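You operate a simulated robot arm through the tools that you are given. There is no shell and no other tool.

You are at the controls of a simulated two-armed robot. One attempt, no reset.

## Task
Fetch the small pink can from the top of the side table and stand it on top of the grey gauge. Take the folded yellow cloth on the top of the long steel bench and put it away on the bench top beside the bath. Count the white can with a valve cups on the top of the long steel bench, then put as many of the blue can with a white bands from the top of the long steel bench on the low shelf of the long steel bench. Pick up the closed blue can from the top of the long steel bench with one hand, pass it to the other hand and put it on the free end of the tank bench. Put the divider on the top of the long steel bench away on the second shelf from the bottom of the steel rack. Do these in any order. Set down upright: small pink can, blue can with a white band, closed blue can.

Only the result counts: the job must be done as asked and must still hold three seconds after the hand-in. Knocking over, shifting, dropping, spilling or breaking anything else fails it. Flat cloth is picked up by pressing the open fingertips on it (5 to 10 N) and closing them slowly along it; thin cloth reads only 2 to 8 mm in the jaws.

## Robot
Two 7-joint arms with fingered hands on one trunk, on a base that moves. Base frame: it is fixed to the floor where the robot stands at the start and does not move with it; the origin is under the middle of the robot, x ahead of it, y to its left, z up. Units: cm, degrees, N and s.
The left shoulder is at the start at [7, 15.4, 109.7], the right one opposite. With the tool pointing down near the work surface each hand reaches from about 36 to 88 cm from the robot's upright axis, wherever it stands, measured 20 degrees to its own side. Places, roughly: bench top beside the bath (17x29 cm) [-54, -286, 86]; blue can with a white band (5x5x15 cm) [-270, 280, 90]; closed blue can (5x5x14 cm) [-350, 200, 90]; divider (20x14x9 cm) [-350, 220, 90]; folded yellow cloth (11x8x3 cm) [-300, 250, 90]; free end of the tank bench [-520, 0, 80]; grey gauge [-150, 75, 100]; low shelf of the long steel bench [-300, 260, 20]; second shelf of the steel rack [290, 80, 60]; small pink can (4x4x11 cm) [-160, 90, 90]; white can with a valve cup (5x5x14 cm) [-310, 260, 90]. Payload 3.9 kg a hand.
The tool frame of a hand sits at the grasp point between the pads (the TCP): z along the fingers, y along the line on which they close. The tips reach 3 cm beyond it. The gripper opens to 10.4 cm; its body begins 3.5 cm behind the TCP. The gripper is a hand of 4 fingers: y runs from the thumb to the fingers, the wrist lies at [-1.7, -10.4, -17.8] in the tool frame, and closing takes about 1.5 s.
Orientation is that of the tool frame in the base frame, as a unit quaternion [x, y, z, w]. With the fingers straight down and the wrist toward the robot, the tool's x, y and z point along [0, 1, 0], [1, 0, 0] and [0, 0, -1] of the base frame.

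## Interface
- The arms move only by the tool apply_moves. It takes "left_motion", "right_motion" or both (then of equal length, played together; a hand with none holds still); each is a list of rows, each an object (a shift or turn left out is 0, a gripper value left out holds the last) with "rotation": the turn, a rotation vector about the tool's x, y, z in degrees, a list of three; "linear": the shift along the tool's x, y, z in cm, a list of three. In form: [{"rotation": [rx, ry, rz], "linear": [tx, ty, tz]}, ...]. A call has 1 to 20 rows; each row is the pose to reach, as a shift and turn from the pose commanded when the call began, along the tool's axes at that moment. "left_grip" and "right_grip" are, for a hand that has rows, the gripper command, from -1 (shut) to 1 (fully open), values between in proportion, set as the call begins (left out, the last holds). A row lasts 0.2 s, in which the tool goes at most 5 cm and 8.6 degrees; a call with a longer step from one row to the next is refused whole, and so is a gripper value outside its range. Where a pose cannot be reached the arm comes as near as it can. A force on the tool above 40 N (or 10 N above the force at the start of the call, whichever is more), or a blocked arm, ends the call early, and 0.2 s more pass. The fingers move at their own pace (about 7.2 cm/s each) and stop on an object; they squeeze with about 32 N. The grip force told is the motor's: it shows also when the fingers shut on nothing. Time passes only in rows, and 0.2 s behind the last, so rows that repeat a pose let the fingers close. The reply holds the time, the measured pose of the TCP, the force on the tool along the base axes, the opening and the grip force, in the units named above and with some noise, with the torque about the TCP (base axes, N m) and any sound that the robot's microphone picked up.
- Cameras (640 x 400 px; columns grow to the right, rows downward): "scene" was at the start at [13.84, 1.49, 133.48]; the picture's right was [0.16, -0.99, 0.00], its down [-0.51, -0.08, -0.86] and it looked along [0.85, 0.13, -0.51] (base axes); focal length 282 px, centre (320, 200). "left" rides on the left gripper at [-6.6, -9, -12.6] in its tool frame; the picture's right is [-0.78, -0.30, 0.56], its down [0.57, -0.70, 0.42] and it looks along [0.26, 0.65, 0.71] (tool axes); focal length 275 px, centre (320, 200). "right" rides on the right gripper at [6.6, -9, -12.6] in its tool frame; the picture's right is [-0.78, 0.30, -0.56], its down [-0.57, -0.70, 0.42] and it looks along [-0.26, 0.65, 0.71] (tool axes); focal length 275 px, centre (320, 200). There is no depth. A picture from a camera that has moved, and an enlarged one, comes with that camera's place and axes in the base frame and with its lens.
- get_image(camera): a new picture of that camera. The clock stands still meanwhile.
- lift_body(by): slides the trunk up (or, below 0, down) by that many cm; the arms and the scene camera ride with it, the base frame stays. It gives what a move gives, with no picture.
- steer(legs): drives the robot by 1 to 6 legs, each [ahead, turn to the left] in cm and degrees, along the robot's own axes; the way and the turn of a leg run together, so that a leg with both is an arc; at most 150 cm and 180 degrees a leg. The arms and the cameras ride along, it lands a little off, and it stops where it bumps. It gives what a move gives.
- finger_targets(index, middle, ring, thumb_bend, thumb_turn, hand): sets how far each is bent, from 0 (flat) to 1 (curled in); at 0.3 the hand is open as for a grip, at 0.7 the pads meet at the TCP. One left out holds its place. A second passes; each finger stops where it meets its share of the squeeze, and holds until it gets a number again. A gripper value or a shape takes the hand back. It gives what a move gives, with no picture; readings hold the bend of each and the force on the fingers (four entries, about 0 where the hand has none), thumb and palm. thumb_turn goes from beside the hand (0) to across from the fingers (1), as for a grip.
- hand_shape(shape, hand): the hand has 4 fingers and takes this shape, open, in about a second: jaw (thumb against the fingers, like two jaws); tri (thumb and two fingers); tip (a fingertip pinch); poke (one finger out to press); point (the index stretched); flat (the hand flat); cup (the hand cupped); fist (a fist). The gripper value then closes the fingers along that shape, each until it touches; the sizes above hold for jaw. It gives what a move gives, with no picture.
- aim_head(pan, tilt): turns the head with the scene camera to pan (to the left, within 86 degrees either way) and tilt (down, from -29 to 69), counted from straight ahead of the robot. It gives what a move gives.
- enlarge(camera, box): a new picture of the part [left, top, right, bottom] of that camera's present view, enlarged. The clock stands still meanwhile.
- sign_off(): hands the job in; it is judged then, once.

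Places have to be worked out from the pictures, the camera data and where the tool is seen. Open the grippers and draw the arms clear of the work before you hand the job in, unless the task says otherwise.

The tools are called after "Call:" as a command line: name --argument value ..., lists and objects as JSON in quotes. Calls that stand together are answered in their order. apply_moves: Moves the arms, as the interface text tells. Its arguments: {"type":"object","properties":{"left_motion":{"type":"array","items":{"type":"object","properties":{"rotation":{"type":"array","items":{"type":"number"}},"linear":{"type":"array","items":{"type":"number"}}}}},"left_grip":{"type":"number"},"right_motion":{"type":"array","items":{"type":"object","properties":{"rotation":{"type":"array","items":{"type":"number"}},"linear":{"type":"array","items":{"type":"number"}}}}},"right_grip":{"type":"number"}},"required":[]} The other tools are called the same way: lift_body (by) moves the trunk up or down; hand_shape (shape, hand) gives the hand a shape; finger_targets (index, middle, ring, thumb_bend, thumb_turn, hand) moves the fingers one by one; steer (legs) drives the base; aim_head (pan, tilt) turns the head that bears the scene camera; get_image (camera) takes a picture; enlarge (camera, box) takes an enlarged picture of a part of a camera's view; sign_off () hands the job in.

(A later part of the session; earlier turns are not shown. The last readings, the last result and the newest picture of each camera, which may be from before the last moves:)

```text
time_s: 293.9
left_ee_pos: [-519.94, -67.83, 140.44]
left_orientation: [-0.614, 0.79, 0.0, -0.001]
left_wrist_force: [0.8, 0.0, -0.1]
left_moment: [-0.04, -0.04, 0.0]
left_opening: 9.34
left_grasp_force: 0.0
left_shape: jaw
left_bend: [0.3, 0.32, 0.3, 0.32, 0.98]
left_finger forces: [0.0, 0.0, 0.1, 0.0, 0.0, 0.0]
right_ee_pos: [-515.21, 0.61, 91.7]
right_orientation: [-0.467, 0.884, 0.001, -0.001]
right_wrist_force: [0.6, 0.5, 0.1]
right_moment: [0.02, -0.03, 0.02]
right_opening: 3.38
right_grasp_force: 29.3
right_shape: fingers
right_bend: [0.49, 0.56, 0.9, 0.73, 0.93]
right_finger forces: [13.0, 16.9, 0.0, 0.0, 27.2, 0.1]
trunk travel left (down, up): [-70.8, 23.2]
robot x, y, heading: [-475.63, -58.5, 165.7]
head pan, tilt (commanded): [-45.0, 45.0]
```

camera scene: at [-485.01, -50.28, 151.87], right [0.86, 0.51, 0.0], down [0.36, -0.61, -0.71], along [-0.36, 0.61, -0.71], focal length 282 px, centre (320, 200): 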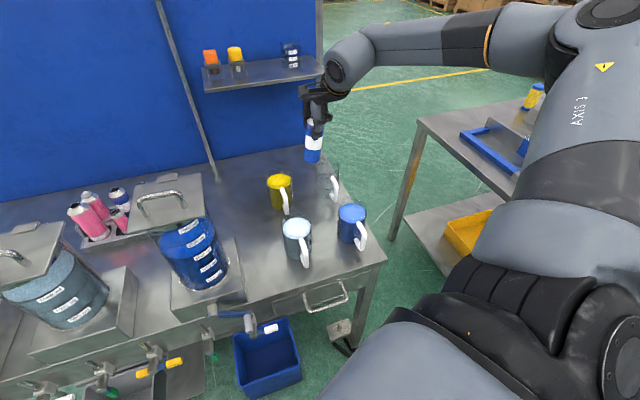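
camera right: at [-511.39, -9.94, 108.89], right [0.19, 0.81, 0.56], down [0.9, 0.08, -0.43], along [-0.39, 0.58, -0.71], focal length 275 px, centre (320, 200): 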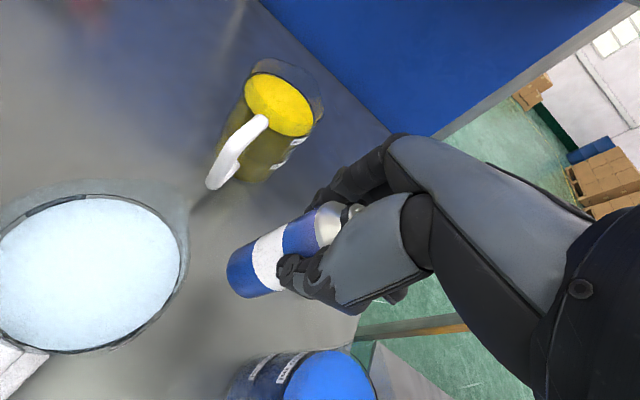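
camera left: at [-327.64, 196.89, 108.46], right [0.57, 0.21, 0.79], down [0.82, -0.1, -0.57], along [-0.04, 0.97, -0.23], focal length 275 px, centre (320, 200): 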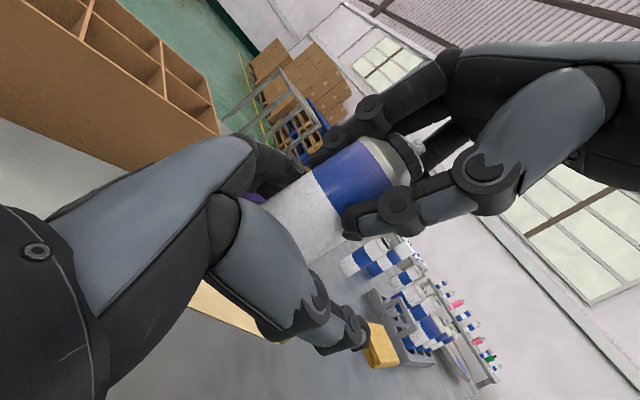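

Call:
lift_body --by -0.5

Call:
get_image --camera "right"

Call:
enlarge --camera "scene" --box '[270, 160, 370, 222]'

```text
time_s: 294.4
left_ee_pos: [-520.0, -67.69, 140.05]
left_orientation: [-0.614, 0.789, 0.0, -0.001]
left_wrist_force: [-0.6, -0.2, 0.1]
left_moment: [0.03, 0.01, -0.04]
left_opening: 9.33
left_grasp_force: 0.1
left_shape: jaw
left_bend: [0.3, 0.32, 0.3, 0.32, 0.98]
left_finger forces: [0.0, 0.0, 0.1, 0.0, 0.0, 0.0]
right_ee_pos: [-515.18, 0.63, 91.24]
right_orientation: [-0.467, 0.884, 0.0, 0.0]
right_wrist_force: [1.2, -0.1, -1.0]
right_moment: [0.02, 0.0, 0.02]
right_opening: 3.38
right_grasp_force: 29.2
right_shape: fingers
right_bend: [0.49, 0.56, 0.9, 0.73, 0.93]
right_finger forces: [13.0, 17.0, 0.0, 0.0, 27.2, 0.0]
trunk travel left (down, up): [-70.3, 23.7]
robot x, y, heading: [-475.75, -58.52, 165.9]
head pan, tilt (commanded): [-45.0, 45.0]
```

```text
taken
camera right: at [-511.41, -9.93, 103.68], right [0.19, 0.81, 0.56], down [0.9, 0.08, -0.43], along [-0.39, 0.58, -0.71], focal length 275 px, centre (320, 200)
```

right: 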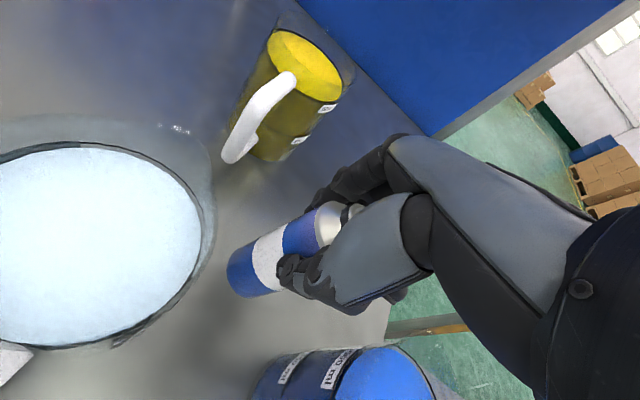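

```text
6.40 times, centred on (320, 191) of scene
camera zoom: at [-485.05, -50.24, 146.67], right [0.86, 0.51, 0.0], down [0.36, -0.61, -0.71], along [-0.36, 0.61, -0.71], focal length 1801 px, centre (320, 258)
```

zoom: 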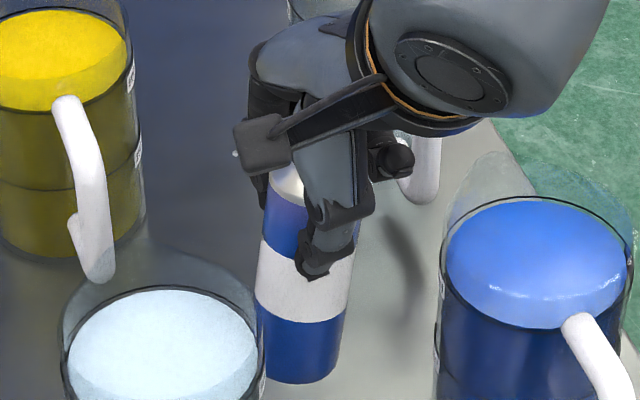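

Still no contact; I keep lowering in half-centimetre steps, watching the force.

Call:
lift_body --by -0.5

Call:
lift_body --by -0.5

Call:
lift_body --by -0.5

```text
time_s: 294.9
left_ee_pos: [-520.09, -67.81, 139.5]
left_orientation: [-0.614, 0.79, 0.0, -0.001]
left_wrist_force: [-0.6, 0.0, -1.0]
left_moment: [0.03, 0.02, -0.02]
left_opening: 9.33
left_grasp_force: 0.1
left_shape: jaw
left_bend: [0.3, 0.32, 0.3, 0.32, 0.98]
left_finger forces: [0.1, 0.0, 0.0, 0.0, 0.0, 0.0]
right_ee_pos: [-515.14, 0.64, 90.65]
right_orientation: [-0.467, 0.884, 0.001, -0.001]
right_wrist_force: [-0.3, 0.9, -0.1]
right_moment: [-0.03, -0.01, 0.01]
right_opening: 3.36
right_grasp_force: 28.6
right_shape: fingers
right_bend: [0.48, 0.56, 0.9, 0.73, 0.93]
right_finger forces: [13.0, 17.0, 0.1, 0.1, 27.3, 0.1]
trunk travel left (down, up): [-69.8, 24.2]
robot x, y, heading: [-475.82, -58.36, 165.5]
head pan, tilt (commanded): [-45.0, 45.0]
```

```text
time_s: 295.5
left_ee_pos: [-519.77, -68.05, 139.03]
left_orientation: [-0.613, 0.79, 0.002, -0.002]
left_wrist_force: [-0.8, -0.4, 0.0]
left_moment: [0.0, -0.01, 0.03]
left_opening: 9.33
left_grasp_force: 0.1
left_shape: jaw
left_bend: [0.3, 0.32, 0.3, 0.32, 0.98]
left_finger forces: [0.0, 0.0, 0.1, 0.0, 0.0, 0.0]
right_ee_pos: [-515.2, 0.38, 90.58]
right_orientation: [-0.468, 0.884, 0.004, -0.003]
right_wrist_force: [-1.4, -1.4, 17.7]
right_moment: [0.03, 0.12, 0.06]
right_opening: 3.34
right_grasp_force: 31.8
right_shape: fingers
right_bend: [0.48, 0.56, 0.9, 0.74, 0.92]
right_finger forces: [14.7, 17.0, 0.1, 0.1, 31.2, 0.0]
trunk travel left (down, up): [-69.3, 24.7]
robot x, y, heading: [-475.78, -58.72, 165.7]
head pan, tilt (commanded): [-45.0, 45.0]
```

```text
time_s: 296.0
left_ee_pos: [-519.59, -68.32, 138.58]
left_orientation: [-0.613, 0.79, 0.003, -0.001]
left_wrist_force: [0.2, 0.6, 0.6]
left_moment: [-0.05, -0.03, 0.04]
left_opening: 9.33
left_grasp_force: 0.1
left_shape: jaw
left_bend: [0.3, 0.32, 0.3, 0.32, 0.98]
left_finger forces: [0.1, 0.1, 0.1, 0.0, 0.0, 0.0]
right_ee_pos: [-515.27, 0.26, 90.31]
right_orientation: [-0.469, 0.883, 0.006, -0.004]
right_wrist_force: [-1.2, -3.0, 38.7]
right_moment: [0.29, 0.41, 0.09]
right_opening: 3.4
right_grasp_force: 34.4
right_shape: fingers
right_bend: [0.47, 0.55, 0.9, 0.74, 0.92]
right_finger forces: [16.6, 17.9, 0.0, 0.0, 34.3, 0.0]
trunk travel left (down, up): [-68.8, 25.2]
robot x, y, heading: [-475.8, -58.57, 165.7]
head pan, tilt (commanded): [-45.0, 45.0]
```

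Contact made (38 N with the last step). I raise the trunk 0.8 cm to unload.

Call:
lift_body --by 0.8

```text
time_s: 296.6
left_ee_pos: [-519.86, -68.06, 139.31]
left_orientation: [-0.613, 0.79, 0.001, -0.001]
left_wrist_force: [-0.5, -0.1, -0.8]
left_moment: [0.02, -0.03, -0.03]
left_opening: 9.36
left_grasp_force: 0.1
left_shape: jaw
left_bend: [0.3, 0.32, 0.3, 0.32, 0.98]
left_finger forces: [0.0, 0.0, 0.0, 0.1, 0.1, 0.0]
right_ee_pos: [-514.9, 0.5, 90.64]
right_orientation: [-0.467, 0.884, 0.001, 0.001]
right_wrist_force: [-1.9, 1.6, 12.9]
right_moment: [0.3, 0.42, 0.04]
right_opening: 3.39
right_grasp_force: 28.5
right_shape: fingers
right_bend: [0.47, 0.55, 0.9, 0.74, 0.92]
right_finger forces: [14.5, 16.8, 0.1, 0.0, 26.4, 0.0]
trunk travel left (down, up): [-69.6, 24.4]
robot x, y, heading: [-475.84, -58.38, 165.9]
head pan, tilt (commanded): [-45.0, 45.0]
```

I raise 0.2 more and open the hand to about 7.8 cm.

Call:
lift_body --by 0.2

Call:
apply_moves --right_motion '[{"linear": [0, 0, 0]}, {"linear": [0, 0, 0]}, {"linear": [0, 0, 0]}, {"linear": [0, 0, 0]}, {"linear": [0, 0, 0]}, {"linear": [0, 0, 0]}]' --right_grip 0.5

Call:
get_image --camera "right"

Call:
enlarge --camera "scene" --box '[230, 130, 390, 230]'

```text
time_s: 297.1
left_ee_pos: [-519.92, -67.82, 139.5]
left_orientation: [-0.614, 0.789, 0.0, -0.002]
left_wrist_force: [-0.4, 0.4, 0.1]
left_moment: [0.03, 0.03, -0.01]
left_opening: 9.35
left_grasp_force: 0.0
left_shape: jaw
left_bend: [0.3, 0.32, 0.3, 0.32, 0.98]
left_finger forces: [0.0, 0.0, 0.1, 0.0, 0.1, 0.1]
right_ee_pos: [-514.91, 0.58, 90.61]
right_orientation: [-0.467, 0.884, 0.0, 0.001]
right_wrist_force: [-0.9, -0.1, 3.3]
right_moment: [0.07, 0.14, 0.02]
right_opening: 3.37
right_grasp_force: 28.2
right_shape: fingers
right_bend: [0.47, 0.55, 0.9, 0.74, 0.92]
right_finger forces: [14.1, 15.9, 0.0, 0.0, 26.6, 0.0]
trunk travel left (down, up): [-69.8, 24.2]
robot x, y, heading: [-475.91, -58.51, 165.5]
head pan, tilt (commanded): [-45.0, 45.0]
```

```text
time_s: 298.5
left_ee_pos: [-520.05, -67.73, 139.53]
left_orientation: [-0.613, 0.79, 0.0, -0.001]
left_wrist_force: [-0.4, 1.4, -0.1]
left_moment: [0.0, 0.01, 0.01]
left_opening: 9.33
left_grasp_force: 0.1
left_shape: jaw
left_bend: [0.3, 0.32, 0.3, 0.32, 0.98]
left_finger forces: [0.0, 0.0, 0.0, 0.0, 0.1, 0.0]
right_ee_pos: [-515.15, 0.59, 90.77]
right_orientation: [-0.467, 0.884, 0.001, 0.0]
right_wrist_force: [0.0, 0.1, 0.3]
right_moment: [0.02, -0.01, 0.02]
right_opening: 7.76
right_grasp_force: 0.0
right_shape: jaw
right_bend: [0.27, 0.36, 0.33, 0.52, 0.98]
right_finger forces: [0.0, 0.1, 0.0, 0.0, 0.0, 0.0]
trunk travel left (down, up): [-69.8, 24.2]
robot x, y, heading: [-476.01, -58.66, 166.0]
head pan, tilt (commanded): [-45.0, 45.0]
```

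```text
taken
camera right: at [-511.39, -9.96, 103.2], right [0.19, 0.81, 0.56], down [0.9, 0.08, -0.43], along [-0.39, 0.58, -0.71], focal length 275 px, centre (320, 200)
```

right: 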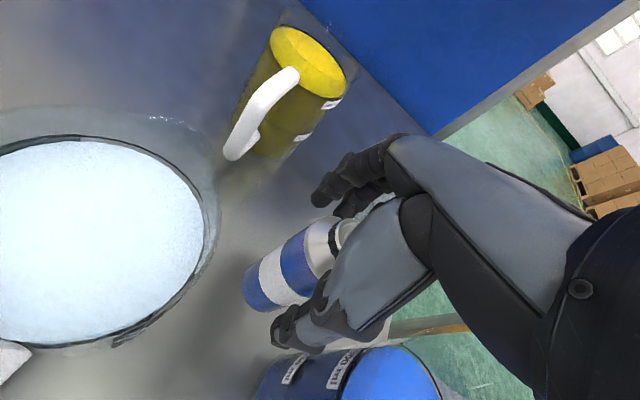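

```text
4.00 times, centred on (310, 180) of scene
camera zoom: at [-485.01, -50.27, 146.17], right [0.86, 0.51, 0.0], down [0.36, -0.61, -0.71], along [-0.36, 0.61, -0.71], focal length 1126 px, centre (360, 280)
```

zoom: 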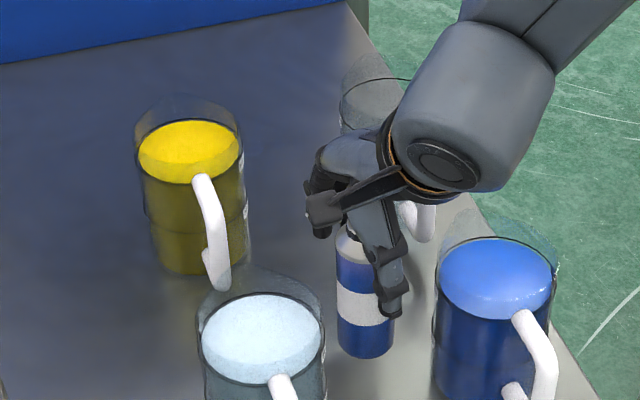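

The can stands free. I raise the trunk straight up to clear it.

Call:
lift_body --by 4

Call:
lift_body --by 12

Call:
get_image --camera "right"

Call:
enlarge --camera "scene" --box '[230, 130, 390, 230]'

```text
time_s: 299.3
left_ee_pos: [-520.01, -67.73, 143.56]
left_orientation: [-0.614, 0.789, 0.0, -0.001]
left_wrist_force: [0.1, -0.3, 0.0]
left_moment: [0.0, 0.0, -0.01]
left_opening: 9.34
left_grasp_force: 0.1
left_shape: jaw
left_bend: [0.3, 0.32, 0.3, 0.32, 0.98]
left_finger forces: [0.1, 0.0, 0.1, 0.0, 0.1, 0.1]
right_ee_pos: [-515.14, 0.66, 94.71]
right_orientation: [-0.467, 0.884, 0.001, 0.0]
right_wrist_force: [0.6, -0.3, 0.2]
right_moment: [0.0, 0.01, -0.02]
right_opening: 7.77
right_grasp_force: 0.1
right_shape: jaw
right_bend: [0.27, 0.36, 0.33, 0.52, 0.98]
right_finger forces: [0.0, 0.1, 0.0, 0.1, 0.1, 0.1]
trunk travel left (down, up): [-73.8, 20.2]
robot x, y, heading: [-475.86, -58.87, 165.8]
head pan, tilt (commanded): [-45.0, 45.0]
```

```text
time_s: 300.8
left_ee_pos: [-519.89, -67.77, 155.34]
left_orientation: [-0.614, 0.789, -0.001, -0.002]
left_wrist_force: [1.0, 0.1, -0.4]
left_moment: [0.0, 0.0, 0.01]
left_opening: 9.34
left_grasp_force: 0.0
left_shape: jaw
left_bend: [0.3, 0.32, 0.3, 0.32, 0.98]
left_finger forces: [0.1, 0.1, 0.1, 0.1, 0.0, 0.0]
right_ee_pos: [-515.2, 0.63, 106.73]
right_orientation: [-0.467, 0.884, 0.001, -0.001]
right_wrist_force: [-0.1, 0.2, 0.1]
right_moment: [-0.03, 0.0, 0.03]
right_opening: 7.78
right_grasp_force: 0.1
right_shape: jaw
right_bend: [0.27, 0.36, 0.33, 0.52, 0.98]
right_finger forces: [0.0, 0.1, 0.0, 0.0, 0.1, 0.0]
trunk travel left (down, up): [-85.8, 8.2]
robot x, y, heading: [-475.88, -58.78, 165.5]
head pan, tilt (commanded): [-45.0, 45.0]
```

```text
taken
camera right: at [-511.39, -9.95, 119.19], right [0.19, 0.81, 0.56], down [0.9, 0.08, -0.43], along [-0.39, 0.58, -0.71], focal length 275 px, centre (320, 200)
```

right: 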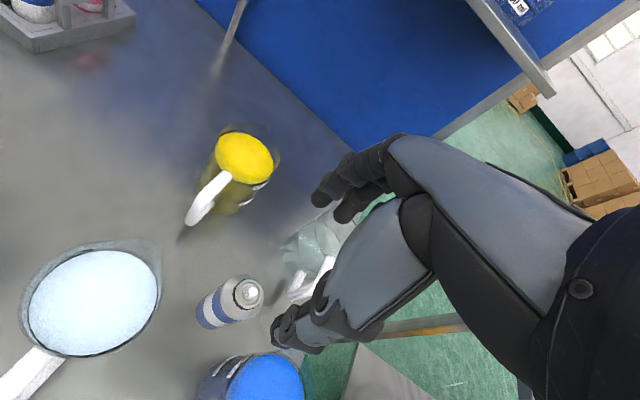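

```text
4.00 times, centred on (310, 180) of scene
camera zoom: at [-485.02, -50.26, 162.17], right [0.86, 0.51, 0.0], down [0.36, -0.61, -0.71], along [-0.36, 0.61, -0.71], focal length 1126 px, centre (360, 280)
```

zoom: 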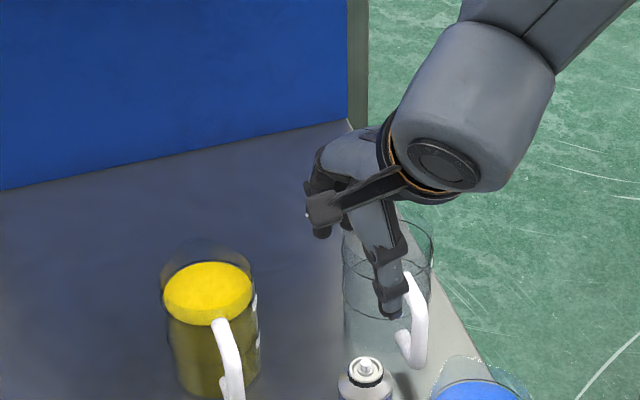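

The closed can stands upright among the mugs. I lift the right hand further and bring it back to a neutral pose.

Call:
apply_moves --right_motion '[{"linear": [0, 0, -4.5]}, {"linear": [0, 0, -9]}, {"linear": [0, 0, -13.5]}, {"linear": [0, 0, -16]}, {"rotation": [0, 0, -4], "linear": [2.8, -2.7, -16]}, {"rotation": [0, 0, -8], "linear": [5.6, -5.4, -16]}, {"rotation": [0, 0, -12], "linear": [8.4, -8, -16]}, {"rotation": [0, 0, -16], "linear": [11.2, -10.7, -16]}, {"rotation": [0, 0, -20], "linear": [14.2, -13.4, -16]}, {"rotation": [0, 0, -20], "linear": [14.2, -13.4, -16]}]' --right_grip 1

Call:
get_image --camera "scene"

```text
time_s: 303.0
left_ee_pos: [-520.02, -67.71, 155.59]
left_orientation: [-0.613, 0.79, 0.0, -0.001]
left_wrist_force: [-0.3, 0.1, -0.2]
left_moment: [-0.03, -0.02, 0.01]
left_opening: 9.33
left_grasp_force: 0.1
left_shape: jaw
left_bend: [0.3, 0.32, 0.3, 0.32, 0.98]
left_finger forces: [0.1, 0.1, 0.0, 0.0, 0.1, 0.0]
right_ee_pos: [-511.96, -18.6, 122.64]
right_orientation: [-0.614, 0.789, 0.001, 0.0]
right_wrist_force: [0.4, 0.4, -0.3]
right_moment: [-0.01, 0.0, -0.01]
right_opening: 10.38
right_grasp_force: 0.0
right_shape: jaw
right_bend: [0.3, 0.3, 0.3, 0.3, 0.97]
right_finger forces: [0.1, 0.1, 0.0, 0.0, 0.0, 0.0]
trunk travel left (down, up): [-85.8, 8.2]
robot x, y, heading: [-476.12, -58.29, 165.8]
head pan, tilt (commanded): [-45.0, 45.0]
```

```text
taken
camera scene: at [-485.01, -50.21, 162.17], right [0.86, 0.51, 0.0], down [0.36, -0.61, -0.71], along [-0.36, 0.61, -0.71], focal length 282 px, centre (320, 200)
```

scene: 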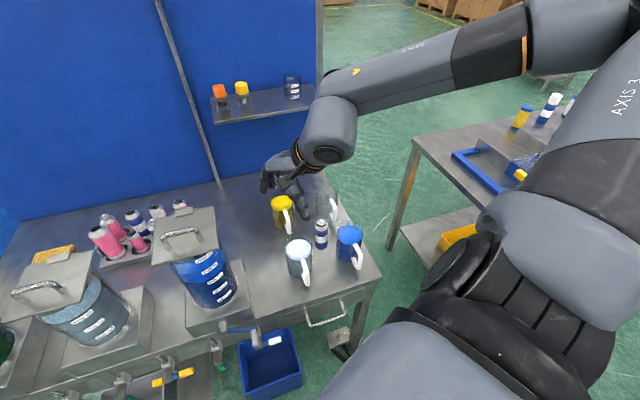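

The can stays upright. I raise everything for travel, then drive back up the aisle toward the side table.

Call:
apply_moves --right_motion '[{"linear": [0, -1, -4.5]}, {"linear": [0, -2, -9]}, {"linear": [0, -3, -13.5]}, {"linear": [0, -4, -17]}, {"linear": [0, -4, -17]}]'

Call:
lift_body --by 8

Call:
steer --legs '[[0, -116], [135, 0], [135, 0]]'

Call:
aim_head --pan -30 --tilt 30

Call:
get_image --camera "scene"

```text
time_s: 304.2
left_ee_pos: [-519.94, -67.86, 155.5]
left_orientation: [-0.615, 0.789, 0.0, -0.001]
left_wrist_force: [0.1, 0.1, -0.2]
left_moment: [-0.03, -0.03, 0.02]
left_opening: 9.34
left_grasp_force: 0.1
left_shape: jaw
left_bend: [0.3, 0.32, 0.3, 0.32, 0.98]
left_finger forces: [0.1, 0.1, 0.0, 0.0, 0.0, 0.0]
right_ee_pos: [-508.25, -19.69, 139.73]
right_orientation: [-0.613, 0.79, 0.001, -0.001]
right_wrist_force: [-0.1, -1.2, -0.4]
right_moment: [0.04, 0.0, -0.01]
right_opening: 10.38
right_grasp_force: 0.1
right_shape: jaw
right_bend: [0.3, 0.3, 0.3, 0.3, 0.97]
right_finger forces: [0.1, 0.1, 0.1, 0.0, 0.1, 0.0]
trunk travel left (down, up): [-85.8, 8.2]
robot x, y, heading: [-475.91, -58.73, 165.7]
head pan, tilt (commanded): [-45.0, 45.0]
```

```text
time_s: 305.4
left_ee_pos: [-519.95, -67.6, 163.52]
left_orientation: [-0.613, 0.79, 0.0, -0.001]
left_wrist_force: [-0.6, -0.8, 0.2]
left_moment: [-0.03, 0.02, -0.03]
left_opening: 9.36
left_grasp_force: 0.0
left_shape: jaw
left_bend: [0.3, 0.32, 0.3, 0.32, 0.98]
left_finger forces: [0.0, 0.0, 0.1, 0.0, 0.1, 0.0]
right_ee_pos: [-508.19, -19.58, 147.57]
right_orientation: [-0.614, 0.79, 0.001, 0.0]
right_wrist_force: [-0.1, 0.9, 0.3]
right_moment: [-0.02, 0.0, -0.02]
right_opening: 10.38
right_grasp_force: 0.0
right_shape: jaw
right_bend: [0.3, 0.3, 0.3, 0.3, 0.97]
right_finger forces: [0.0, 0.0, 0.1, 0.0, 0.1, 0.1]
trunk travel left (down, up): [-93.8, 0.2]
robot x, y, heading: [-475.9, -58.44, 165.9]
head pan, tilt (commanded): [-45.0, 45.0]
```

```text
time_s: 323.3
left_ee_pos: [-296.34, 195.01, 163.4]
left_orientation: [0.334, 0.942, 0.002, 0.0]
left_wrist_force: [-0.7, -0.1, -0.1]
left_moment: [-0.01, 0.01, 0.02]
left_opening: 9.34
left_grasp_force: 0.0
left_shape: jaw
left_bend: [0.3, 0.32, 0.3, 0.32, 0.98]
left_finger forces: [0.1, 0.1, 0.1, 0.0, 0.0, 0.0]
right_ee_pos: [-257.5, 164.38, 147.67]
right_orientation: [0.333, 0.943, 0.001, 0.001]
right_wrist_force: [-0.6, -0.5, 0.6]
right_moment: [0.0, 0.0, 0.0]
right_opening: 10.36
right_grasp_force: 0.0
right_shape: jaw
right_bend: [0.3, 0.3, 0.3, 0.3, 0.97]
right_finger forces: [0.1, 0.0, 0.0, 0.0, 0.1, 0.0]
trunk travel left (down, up): [-93.8, 0.2]
robot x, y, heading: [-306.24, 151.56, 50.9]
head pan, tilt (commanded): [-45.0, 45.0]
```

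```text
time_s: 324.1
left_ee_pos: [-296.16, 195.04, 163.48]
left_orientation: [0.334, 0.943, 0.002, 0.0]
left_wrist_force: [0.1, -0.4, 0.3]
left_moment: [0.04, -0.02, 0.02]
left_opening: 9.34
left_grasp_force: 0.0
left_shape: jaw
left_bend: [0.3, 0.32, 0.3, 0.32, 0.98]
left_finger forces: [0.1, 0.0, 0.0, 0.0, 0.1, 0.0]
right_ee_pos: [-257.53, 164.41, 147.67]
right_orientation: [0.334, 0.943, 0.0, 0.0]
right_wrist_force: [0.3, -0.2, 0.5]
right_moment: [0.0, 0.01, -0.03]
right_opening: 10.36
right_grasp_force: 0.1
right_shape: jaw
right_bend: [0.3, 0.3, 0.3, 0.3, 0.97]
right_finger forces: [0.1, 0.1, 0.0, 0.0, 0.1, 0.1]
trunk travel left (down, up): [-93.8, 0.2]
robot x, y, heading: [-306.29, 151.34, 51.1]
head pan, tilt (commanded): [-30.0, 30.0]
```

```text
taken
camera scene: at [-294.75, 158.49, 172.43], right [0.36, -0.93, 0.0], down [-0.47, -0.18, -0.87], along [0.81, 0.31, -0.5], focal length 282 px, centre (320, 200)
```

scene: 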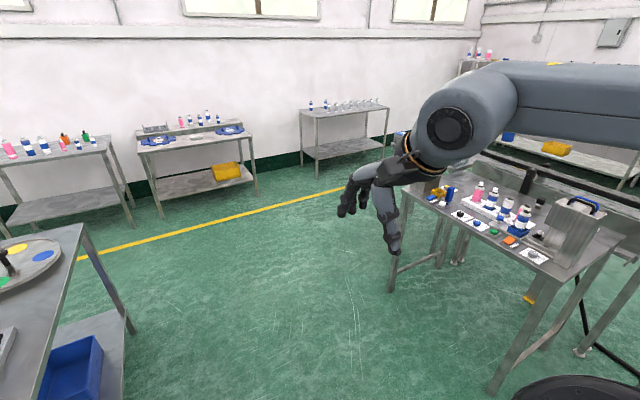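

The side table's near-right corner is at about [-184,98], with the gauge and pink can near that end. I drive to a spot diagonally off that corner (about [-218,74]) facing roughly along +x.

Call:
steer --legs '[[0, -92], [80, 0]]'

Call:
aim_head --pan 10 --tilt 35

Call:
get_image --camera "scene"

```text
time_s: 332.3
left_ee_pos: [-202.07, 88.07, 163.54]
left_orientation: [0.908, 0.419, 0.001, 0.002]
left_wrist_force: [-0.2, -0.7, -0.1]
left_moment: [-0.01, 0.0, 0.02]
left_opening: 9.35
left_grasp_force: 0.1
left_shape: jaw
left_bend: [0.3, 0.32, 0.3, 0.32, 0.98]
left_finger forces: [0.0, 0.0, 0.0, 0.0, 0.0, 0.1]
right_ee_pos: [-233.57, 50.07, 147.7]
right_orientation: [0.907, 0.421, 0.001, 0.001]
right_wrist_force: [0.1, 0.3, 0.5]
right_moment: [0.02, -0.03, -0.04]
right_opening: 10.38
right_grasp_force: 0.0
right_shape: jaw
right_bend: [0.3, 0.3, 0.3, 0.3, 0.97]
right_finger forces: [0.1, 0.0, 0.0, 0.0, 0.0, 0.0]
trunk travel left (down, up): [-93.8, 0.2]
robot x, y, heading: [-245.49, 99.39, -40.3]
head pan, tilt (commanded): [-30.0, 30.0]
```

```text
time_s: 333.4
left_ee_pos: [-201.7, 87.94, 163.37]
left_orientation: [0.908, 0.419, 0.002, 0.0]
left_wrist_force: [0.0, 0.7, -0.7]
left_moment: [-0.01, -0.01, 0.0]
left_opening: 9.35
left_grasp_force: 0.1
left_shape: jaw
left_bend: [0.3, 0.32, 0.3, 0.32, 0.98]
left_finger forces: [0.0, 0.0, 0.0, 0.0, 0.0, 0.0]
right_ee_pos: [-233.38, 50.0, 147.7]
right_orientation: [0.907, 0.42, 0.0, 0.001]
right_wrist_force: [0.1, 0.3, 0.6]
right_moment: [0.0, -0.04, 0.01]
right_opening: 10.39
right_grasp_force: 0.1
right_shape: jaw
right_bend: [0.3, 0.3, 0.3, 0.3, 0.97]
right_finger forces: [0.0, 0.0, 0.1, 0.0, 0.0, 0.1]
trunk travel left (down, up): [-93.8, 0.2]
robot x, y, heading: [-245.4, 99.28, -40.3]
head pan, tilt (commanded): [10.0, 35.0]
```

```text
taken
camera scene: at [-234.0, 91.45, 171.65], right [-0.51, -0.86, 0.0], down [-0.49, 0.29, -0.82], along [0.71, -0.41, -0.57], focal length 282 px, centre (320, 200)
```

scene: 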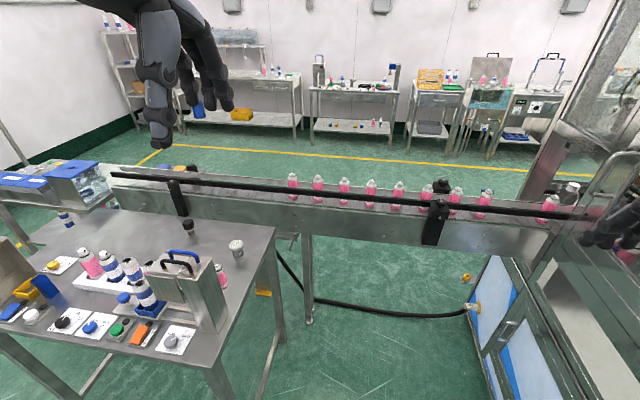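

I zoom in on the side table's end to identify the gauge and the small pink can.

Call:
enlarge --camera "scene" --box '[60, 210, 280, 347]'

```text
2.91 times, centred on (170, 278) of scene
camera zoom: at [-234.0, 91.45, 171.65], right [-0.51, -0.86, 0.0], down [-0.49, 0.29, -0.82], along [0.71, -0.41, -0.57], focal length 819 px, centre (756, -28)
```

zoom: 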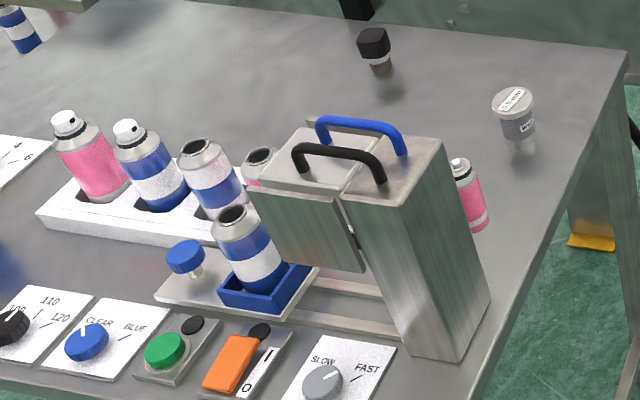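

The small pink can stands at [-159.4, 88.9] behind the grey machine, and the grey gauge (small grey cylinder with white top) at [-148, 80]. Both are best reached from the table's right end with the right hand, so I drive to about [-215,55] and face heading 50°.

Call:
steer --legs '[[0, -15], [54, 0], [0, 105]]'

Call:
aim_head --pan -20 --tilt 45

Call:
get_image --camera "scene"

Call:
get_image --camera "right"

```text
time_s: 341.8
left_ee_pos: [-202.6, 97.81, 163.43]
left_orientation: [0.355, 0.935, 0.001, 0.0]
left_wrist_force: [-0.2, 0.3, -0.3]
left_moment: [0.01, 0.02, -0.03]
left_opening: 9.36
left_grasp_force: 0.1
left_shape: jaw
left_bend: [0.3, 0.32, 0.3, 0.32, 0.98]
left_finger forces: [0.1, 0.0, 0.0, 0.0, 0.0, 0.0]
right_ee_pos: [-165.25, 65.3, 147.76]
right_orientation: [0.354, 0.935, 0.0, 0.001]
right_wrist_force: [0.6, 0.1, 0.3]
right_moment: [-0.01, 0.01, -0.02]
right_opening: 10.39
right_grasp_force: 0.1
right_shape: jaw
right_bend: [0.3, 0.3, 0.3, 0.3, 0.97]
right_finger forces: [0.1, 0.0, 0.0, 0.0, 0.1, 0.0]
trunk travel left (down, up): [-93.8, 0.2]
robot x, y, heading: [-214.31, 54.48, 48.5]
head pan, tilt (commanded): [10.0, 35.0]
```

```text
time_s: 342.7
left_ee_pos: [-202.66, 97.79, 163.54]
left_orientation: [0.354, 0.935, 0.002, 0.0]
left_wrist_force: [1.0, 0.1, 0.1]
left_moment: [-0.04, 0.02, -0.05]
left_opening: 9.35
left_grasp_force: 0.0
left_shape: jaw
left_bend: [0.3, 0.32, 0.3, 0.32, 0.98]
left_finger forces: [0.0, 0.1, 0.0, 0.0, 0.1, 0.1]
right_ee_pos: [-165.34, 65.24, 147.71]
right_orientation: [0.355, 0.935, 0.0, 0.0]
right_wrist_force: [-0.5, -0.6, 0.5]
right_moment: [-0.05, 0.0, 0.0]
right_opening: 10.37
right_grasp_force: 0.0
right_shape: jaw
right_bend: [0.3, 0.3, 0.3, 0.3, 0.97]
right_finger forces: [0.1, 0.1, 0.0, 0.0, 0.0, 0.1]
trunk travel left (down, up): [-93.8, 0.2]
robot x, y, heading: [-214.46, 54.51, 48.6]
head pan, tilt (commanded): [-20.0, 45.0]
```

```text
taken
camera scene: at [-204.25, 62.19, 170.18], right [0.48, -0.88, 0.0], down [-0.62, -0.34, -0.71], along [0.62, 0.34, -0.71], focal length 282 px, centre (320, 200)
```

scene: 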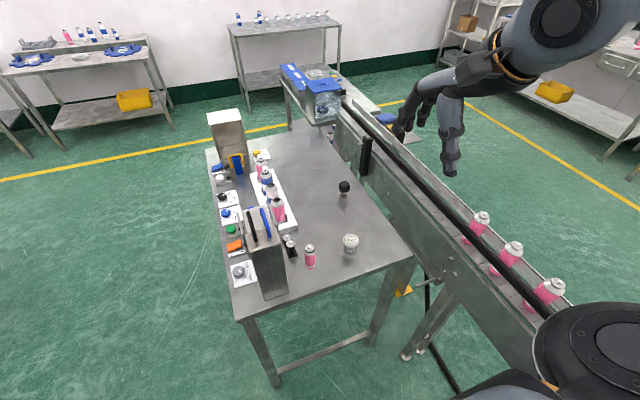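

```text
taken
camera right: at [-176.2, 62.94, 160.14], right [0.78, -0.29, 0.56], down [-0.04, -0.9, -0.43], along [0.63, 0.31, -0.71], focal length 275 px, centre (320, 200)
```

right: 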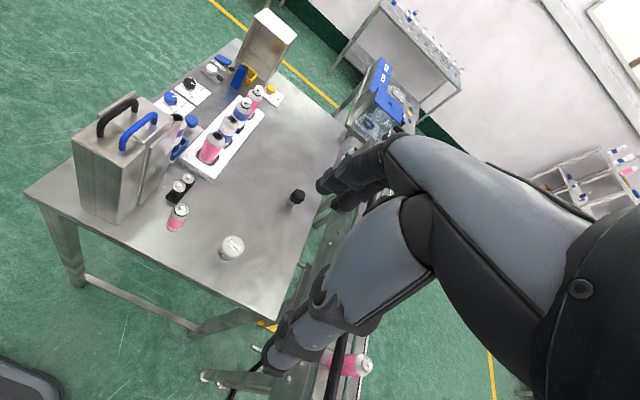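

Clear view now. I zoom both cameras on the pink can and the gauge.

Call:
enlarge --camera "scene" --box '[250, 200, 410, 300]'

Call:
enlarge --camera "right" --box '[130, 170, 290, 270]'

```text
4.00 times, centred on (330, 250) of scene
camera zoom: at [-204.25, 62.19, 170.18], right [0.48, -0.88, 0.0], down [-0.62, -0.34, -0.71], along [0.62, 0.34, -0.71], focal length 1126 px, centre (280, 0)
```

zoom: 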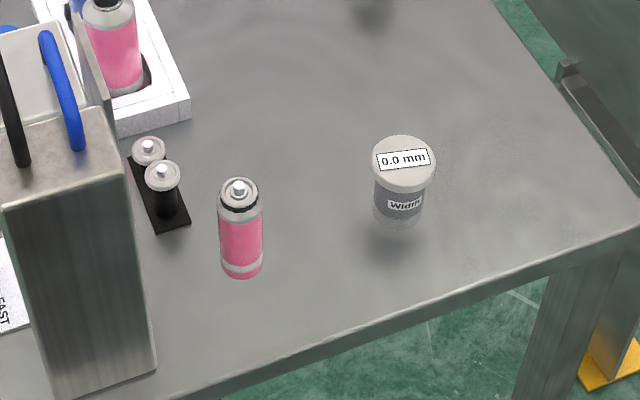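

```text
4.00 times, centred on (210, 220) of right
camera zoom: at [-176.2, 62.94, 160.14], right [0.78, -0.29, 0.56], down [-0.04, -0.9, -0.43], along [0.63, 0.31, -0.71], focal length 1101 px, centre (760, 120)
```

zoom: 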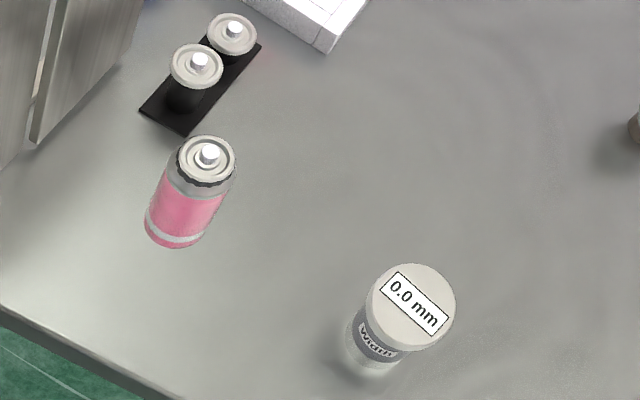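

Pink can: valve tip [-161.6, 89.1, 99.1]; gauge top centre [-150.3, 80.1, 94.3] (disc ~5.3 cm). A small valve stands 7 cm behind-left of the can, so I will use a narrow opening. I lower the trunk to working height.

Call:
lift_body --by -35

Call:
get_image --camera "scene"

Call:
get_image --camera "right"

```text
time_s: 346.1
left_ee_pos: [-202.52, 97.85, 128.57]
left_orientation: [0.355, 0.935, 0.001, 0.0]
left_wrist_force: [0.2, -0.4, 0.5]
left_moment: [0.04, 0.04, -0.02]
left_opening: 9.37
left_grasp_force: 0.0
left_shape: jaw
left_bend: [0.3, 0.32, 0.3, 0.32, 0.98]
left_finger forces: [0.0, 0.0, 0.1, 0.1, 0.1, 0.0]
right_ee_pos: [-165.33, 65.39, 112.49]
right_orientation: [0.355, 0.935, 0.001, 0.001]
right_wrist_force: [0.4, -0.8, 0.5]
right_moment: [-0.02, 0.02, 0.01]
right_opening: 10.37
right_grasp_force: 0.1
right_shape: jaw
right_bend: [0.3, 0.3, 0.3, 0.3, 0.97]
right_finger forces: [0.0, 0.0, 0.0, 0.0, 0.1, 0.0]
trunk travel left (down, up): [-58.8, 35.2]
robot x, y, heading: [-214.59, 54.45, 48.5]
head pan, tilt (commanded): [-20.0, 45.0]
```

```text
taken
camera scene: at [-204.24, 62.17, 135.18], right [0.48, -0.88, 0.0], down [-0.62, -0.34, -0.71], along [0.62, 0.34, -0.71], focal length 282 px, centre (320, 200)
```

scene: 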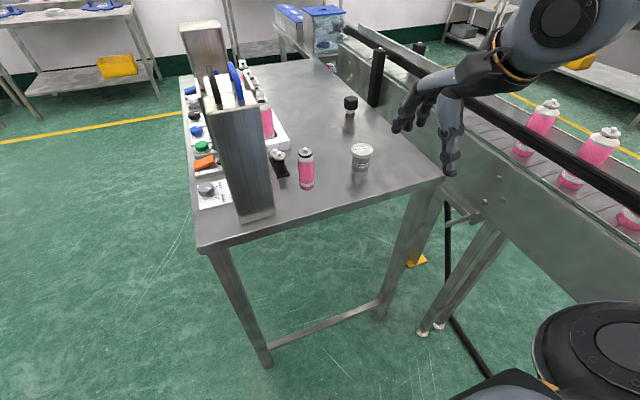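

```text
taken
camera right: at [-176.19, 62.92, 125.15], right [0.78, -0.29, 0.56], down [-0.04, -0.9, -0.43], along [0.63, 0.31, -0.71], focal length 275 px, centre (320, 200)
```

right: 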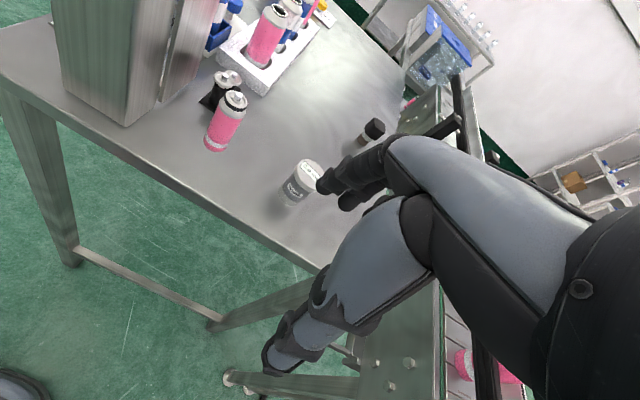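

I move the right hand above the pink can with a 7 cm opening and a slight clockwise yaw.

Call:
apply_moves --right_motion '[{"linear": [0, 4, -1]}, {"linear": [1, 8, -2]}, {"linear": [3, 11.5, -2]}, {"rotation": [0, 0, 3], "linear": [5.5, 14.5, -2]}, {"rotation": [0, 0, 6], "linear": [8, 17, -2]}, {"rotation": [0, 0, 10], "linear": [10.5, 19, -2]}, {"rotation": [0, 0, 10], "linear": [13, 20.2, -2]}, {"rotation": [0, 0, 10], "linear": [13, 20.2, -2]}]' --right_grip 0.35

Call:
get_image --camera "right"

Call:
get_image --camera "scene"

```text
time_s: 347.9
left_ee_pos: [-202.53, 97.64, 128.34]
left_orientation: [0.355, 0.935, 0.001, 0.0]
left_wrist_force: [1.2, 0.3, -0.3]
left_moment: [0.01, 0.02, 0.02]
left_opening: 9.32
left_grasp_force: 0.0
left_shape: jaw
left_bend: [0.3, 0.32, 0.3, 0.32, 0.98]
left_finger forces: [0.0, 0.1, 0.0, 0.0, 0.1, 0.0]
right_ee_pos: [-161.65, 89.04, 114.72]
right_orientation: [0.435, 0.9, 0.001, 0.001]
right_wrist_force: [0.3, 0.2, 0.0]
right_moment: [0.06, 0.03, 0.0]
right_opening: 7.05
right_grasp_force: 0.0
right_shape: jaw
right_bend: [0.28, 0.38, 0.34, 0.58, 0.99]
right_finger forces: [0.0, 0.0, 0.0, 0.1, 0.1, 0.0]
trunk travel left (down, up): [-58.8, 35.2]
robot x, y, heading: [-215.05, 53.93, 48.3]
head pan, tilt (commanded): [-20.0, 45.0]
```

```text
taken
camera right: at [-172.7, 88.51, 127.22], right [0.71, -0.43, 0.56], down [-0.19, -0.88, -0.43], along [0.67, 0.2, -0.71], focal length 275 px, centre (320, 200)
```

right: 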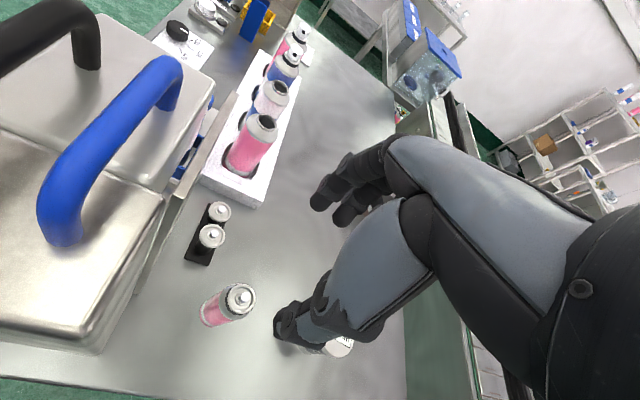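

```text
taken
camera scene: at [-204.18, 62.09, 135.18], right [0.48, -0.88, 0.0], down [-0.62, -0.34, -0.71], along [0.62, 0.34, -0.71], focal length 282 px, centre (320, 200)
```

scene: 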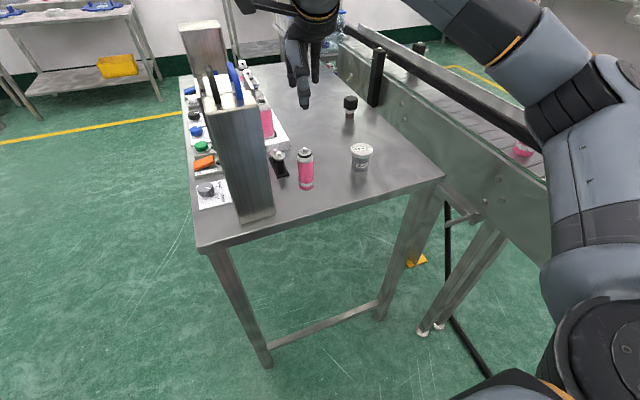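

The hand camera on its left side would hit the grey machine when descending at this yaw. I rotate the hand counter-clockwise by 35° so that the camera swings away to the front-right.

Call:
apply_moves --right_motion '[{"rotation": [0, 0, -8]}, {"rotation": [0, 0, -16]}, {"rotation": [0, 0, -24]}, {"rotation": [0, 0, -32]}, {"rotation": [0, 0, -36]}, {"rotation": [0, 0, -36]}]'

Call:
get_image --camera "right"

Call:
get_image --camera "scene"

```text
time_s: 349.3
left_ee_pos: [-202.62, 97.77, 128.57]
left_orientation: [0.355, 0.935, 0.001, 0.0]
left_wrist_force: [0.2, 0.1, 0.6]
left_moment: [0.04, -0.01, -0.01]
left_opening: 9.35
left_grasp_force: 0.0
left_shape: jaw
left_bend: [0.3, 0.32, 0.3, 0.32, 0.98]
left_finger forces: [0.0, 0.0, 0.0, 0.0, 0.0, 0.0]
right_ee_pos: [-161.56, 89.15, 114.67]
right_orientation: [0.134, 0.991, 0.0, 0.001]
right_wrist_force: [0.5, -0.9, -0.6]
right_moment: [-0.02, 0.01, 0.02]
right_opening: 7.04
right_grasp_force: 0.1
right_shape: jaw
right_bend: [0.28, 0.38, 0.34, 0.58, 0.99]
right_finger forces: [0.0, 0.0, 0.1, 0.1, 0.0, 0.0]
trunk travel left (down, up): [-58.8, 35.2]
robot x, y, heading: [-214.48, 54.78, 48.6]
head pan, tilt (commanded): [-20.0, 45.0]
```

```text
taken
camera right: at [-170.38, 82.12, 127.18], right [0.83, 0.08, 0.56], down [0.37, -0.83, -0.43], along [0.43, 0.56, -0.71], focal length 275 px, centre (320, 200)
```

right: 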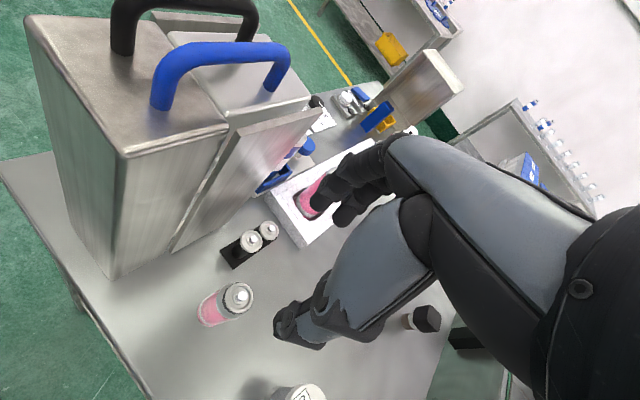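

```text
taken
camera scene: at [-204.24, 62.18, 135.18], right [0.48, -0.88, 0.0], down [-0.62, -0.34, -0.71], along [0.62, 0.34, -0.71], focal length 282 px, centre (320, 200)
```

scene: 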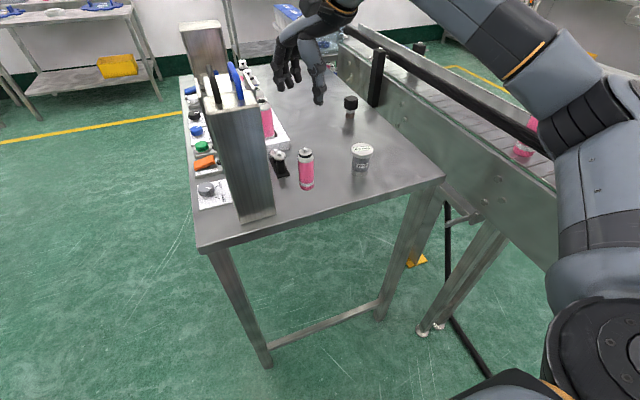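

The camera now hangs over free table. The can's top is within 0.3 cm of the tool axis; I descend to TCP z≈96.2.

Call:
apply_moves --right_motion '[{"linear": [0.2, -0.3, 4]}, {"linear": [0.2, -0.3, 8]}, {"linear": [0.2, -0.3, 12]}, {"linear": [0.2, -0.3, 15]}, {"linear": [0.2, -0.3, 17]}, {"linear": [0.2, -0.3, 18.4]}, {"linear": [0.2, -0.3, 18.4]}]'

Call:
get_image --camera "right"

Call:
enlarge --camera "scene" --box '[220, 90, 420, 215]'

```text
time_s: 350.9
left_ee_pos: [-202.57, 97.86, 128.42]
left_orientation: [0.355, 0.935, 0.001, 0.0]
left_wrist_force: [-0.4, -0.2, -0.1]
left_moment: [-0.06, 0.03, -0.04]
left_opening: 9.35
left_grasp_force: 0.0
left_shape: jaw
left_bend: [0.3, 0.32, 0.3, 0.32, 0.98]
left_finger forces: [0.1, 0.0, 0.0, 0.0, 0.0, 0.0]
right_ee_pos: [-161.84, 88.83, 96.35]
right_orientation: [0.135, 0.991, 0.001, 0.0]
right_wrist_force: [-0.8, -0.4, 0.3]
right_moment: [-0.01, 0.01, -0.02]
right_opening: 7.05
right_grasp_force: 0.1
right_shape: jaw
right_bend: [0.28, 0.38, 0.34, 0.58, 0.99]
right_finger forces: [0.0, 0.0, 0.0, 0.0, 0.0, 0.0]
trunk travel left (down, up): [-58.8, 35.2]
robot x, y, heading: [-214.63, 54.55, 48.6]
head pan, tilt (commanded): [-20.0, 45.0]
```

```text
taken
camera right: at [-170.65, 81.9, 108.82], right [0.83, 0.08, 0.56], down [0.36, -0.83, -0.43], along [0.43, 0.56, -0.71], focal length 275 px, centre (320, 200)
```

right: 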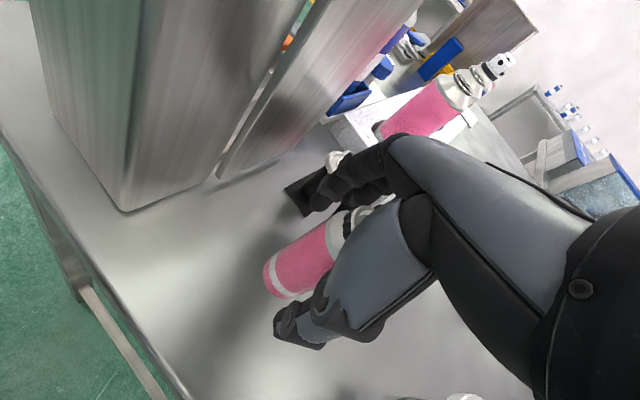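

```text
3.20 times, centred on (320, 152) of scene
camera zoom: at [-204.24, 62.18, 135.18], right [0.48, -0.88, 0.0], down [-0.62, -0.34, -0.71], along [0.62, 0.34, -0.71], focal length 901 px, centre (320, 352)
```

zoom: 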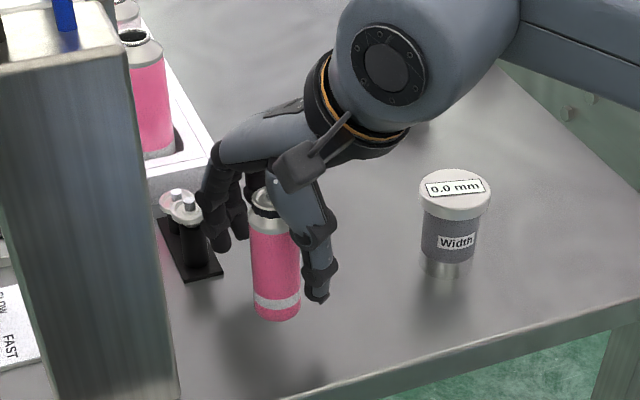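

The can is between thumb and fingers, no contact with the small valves. I close the hand.

Call:
apply_moves --right_motion '[{"linear": [0, 0, 0]}, {"linear": [0, 0, 0]}, {"linear": [0, 0, 0]}, {"linear": [0, 0, 0]}, {"linear": [0, 0, 0]}, {"linear": [0, 0, 0]}, {"linear": [0, 0, 0]}, {"linear": [0, 0, 0]}]' --right_grip -1

Call:
get_image --camera "right"

Call:
enlarge --camera "scene" --box '[220, 90, 420, 215]'

```text
time_s: 352.7
left_ee_pos: [-202.54, 97.73, 128.59]
left_orientation: [0.355, 0.935, 0.001, 0.0]
left_wrist_force: [0.7, -0.3, 0.5]
left_moment: [0.0, 0.01, -0.01]
left_opening: 9.35
left_grasp_force: 0.0
left_shape: jaw
left_bend: [0.3, 0.32, 0.3, 0.32, 0.98]
left_finger forces: [0.0, 0.1, 0.0, 0.0, 0.1, 0.0]
right_ee_pos: [-161.85, 88.88, 96.26]
right_orientation: [0.134, 0.991, 0.001, 0.002]
right_wrist_force: [0.2, -1.0, -0.5]
right_moment: [-0.02, -0.03, 0.02]
right_opening: 2.74
right_grasp_force: 31.9
right_shape: jaw
right_bend: [0.74, 0.55, 0.6, 0.75, 1.0]
right_finger forces: [16.9, 10.7, 0.1, 0.1, 27.2, 0.1]
trunk travel left (down, up): [-58.8, 35.2]
robot x, y, heading: [-214.64, 54.41, 48.4]
head pan, tilt (commanded): [-20.0, 45.0]
```

```text
taken
camera right: at [-170.63, 81.91, 108.83], right [0.83, 0.08, 0.56], down [0.36, -0.83, -0.43], along [0.43, 0.55, -0.71], focal length 275 px, centre (320, 200)
```

right: 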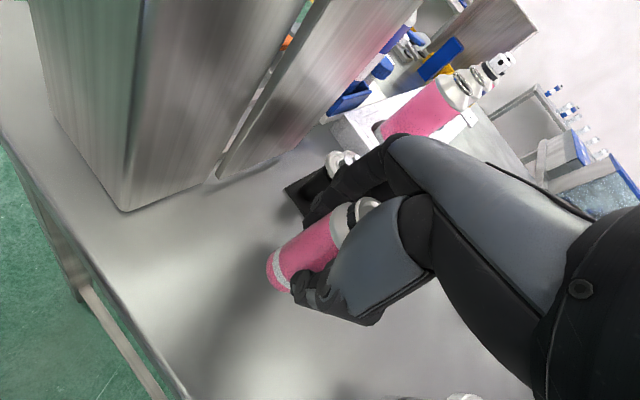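

```text
3.20 times, centred on (320, 152) of scene
camera zoom: at [-204.22, 62.19, 135.17], right [0.48, -0.88, 0.0], down [-0.62, -0.34, -0.71], along [0.62, 0.34, -0.71], focal length 901 px, centre (320, 352)
```

zoom: 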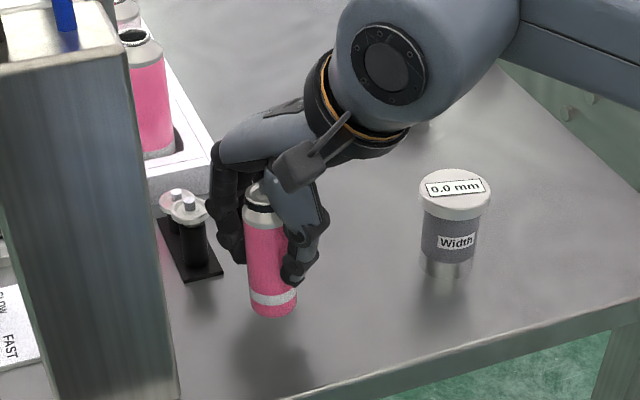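

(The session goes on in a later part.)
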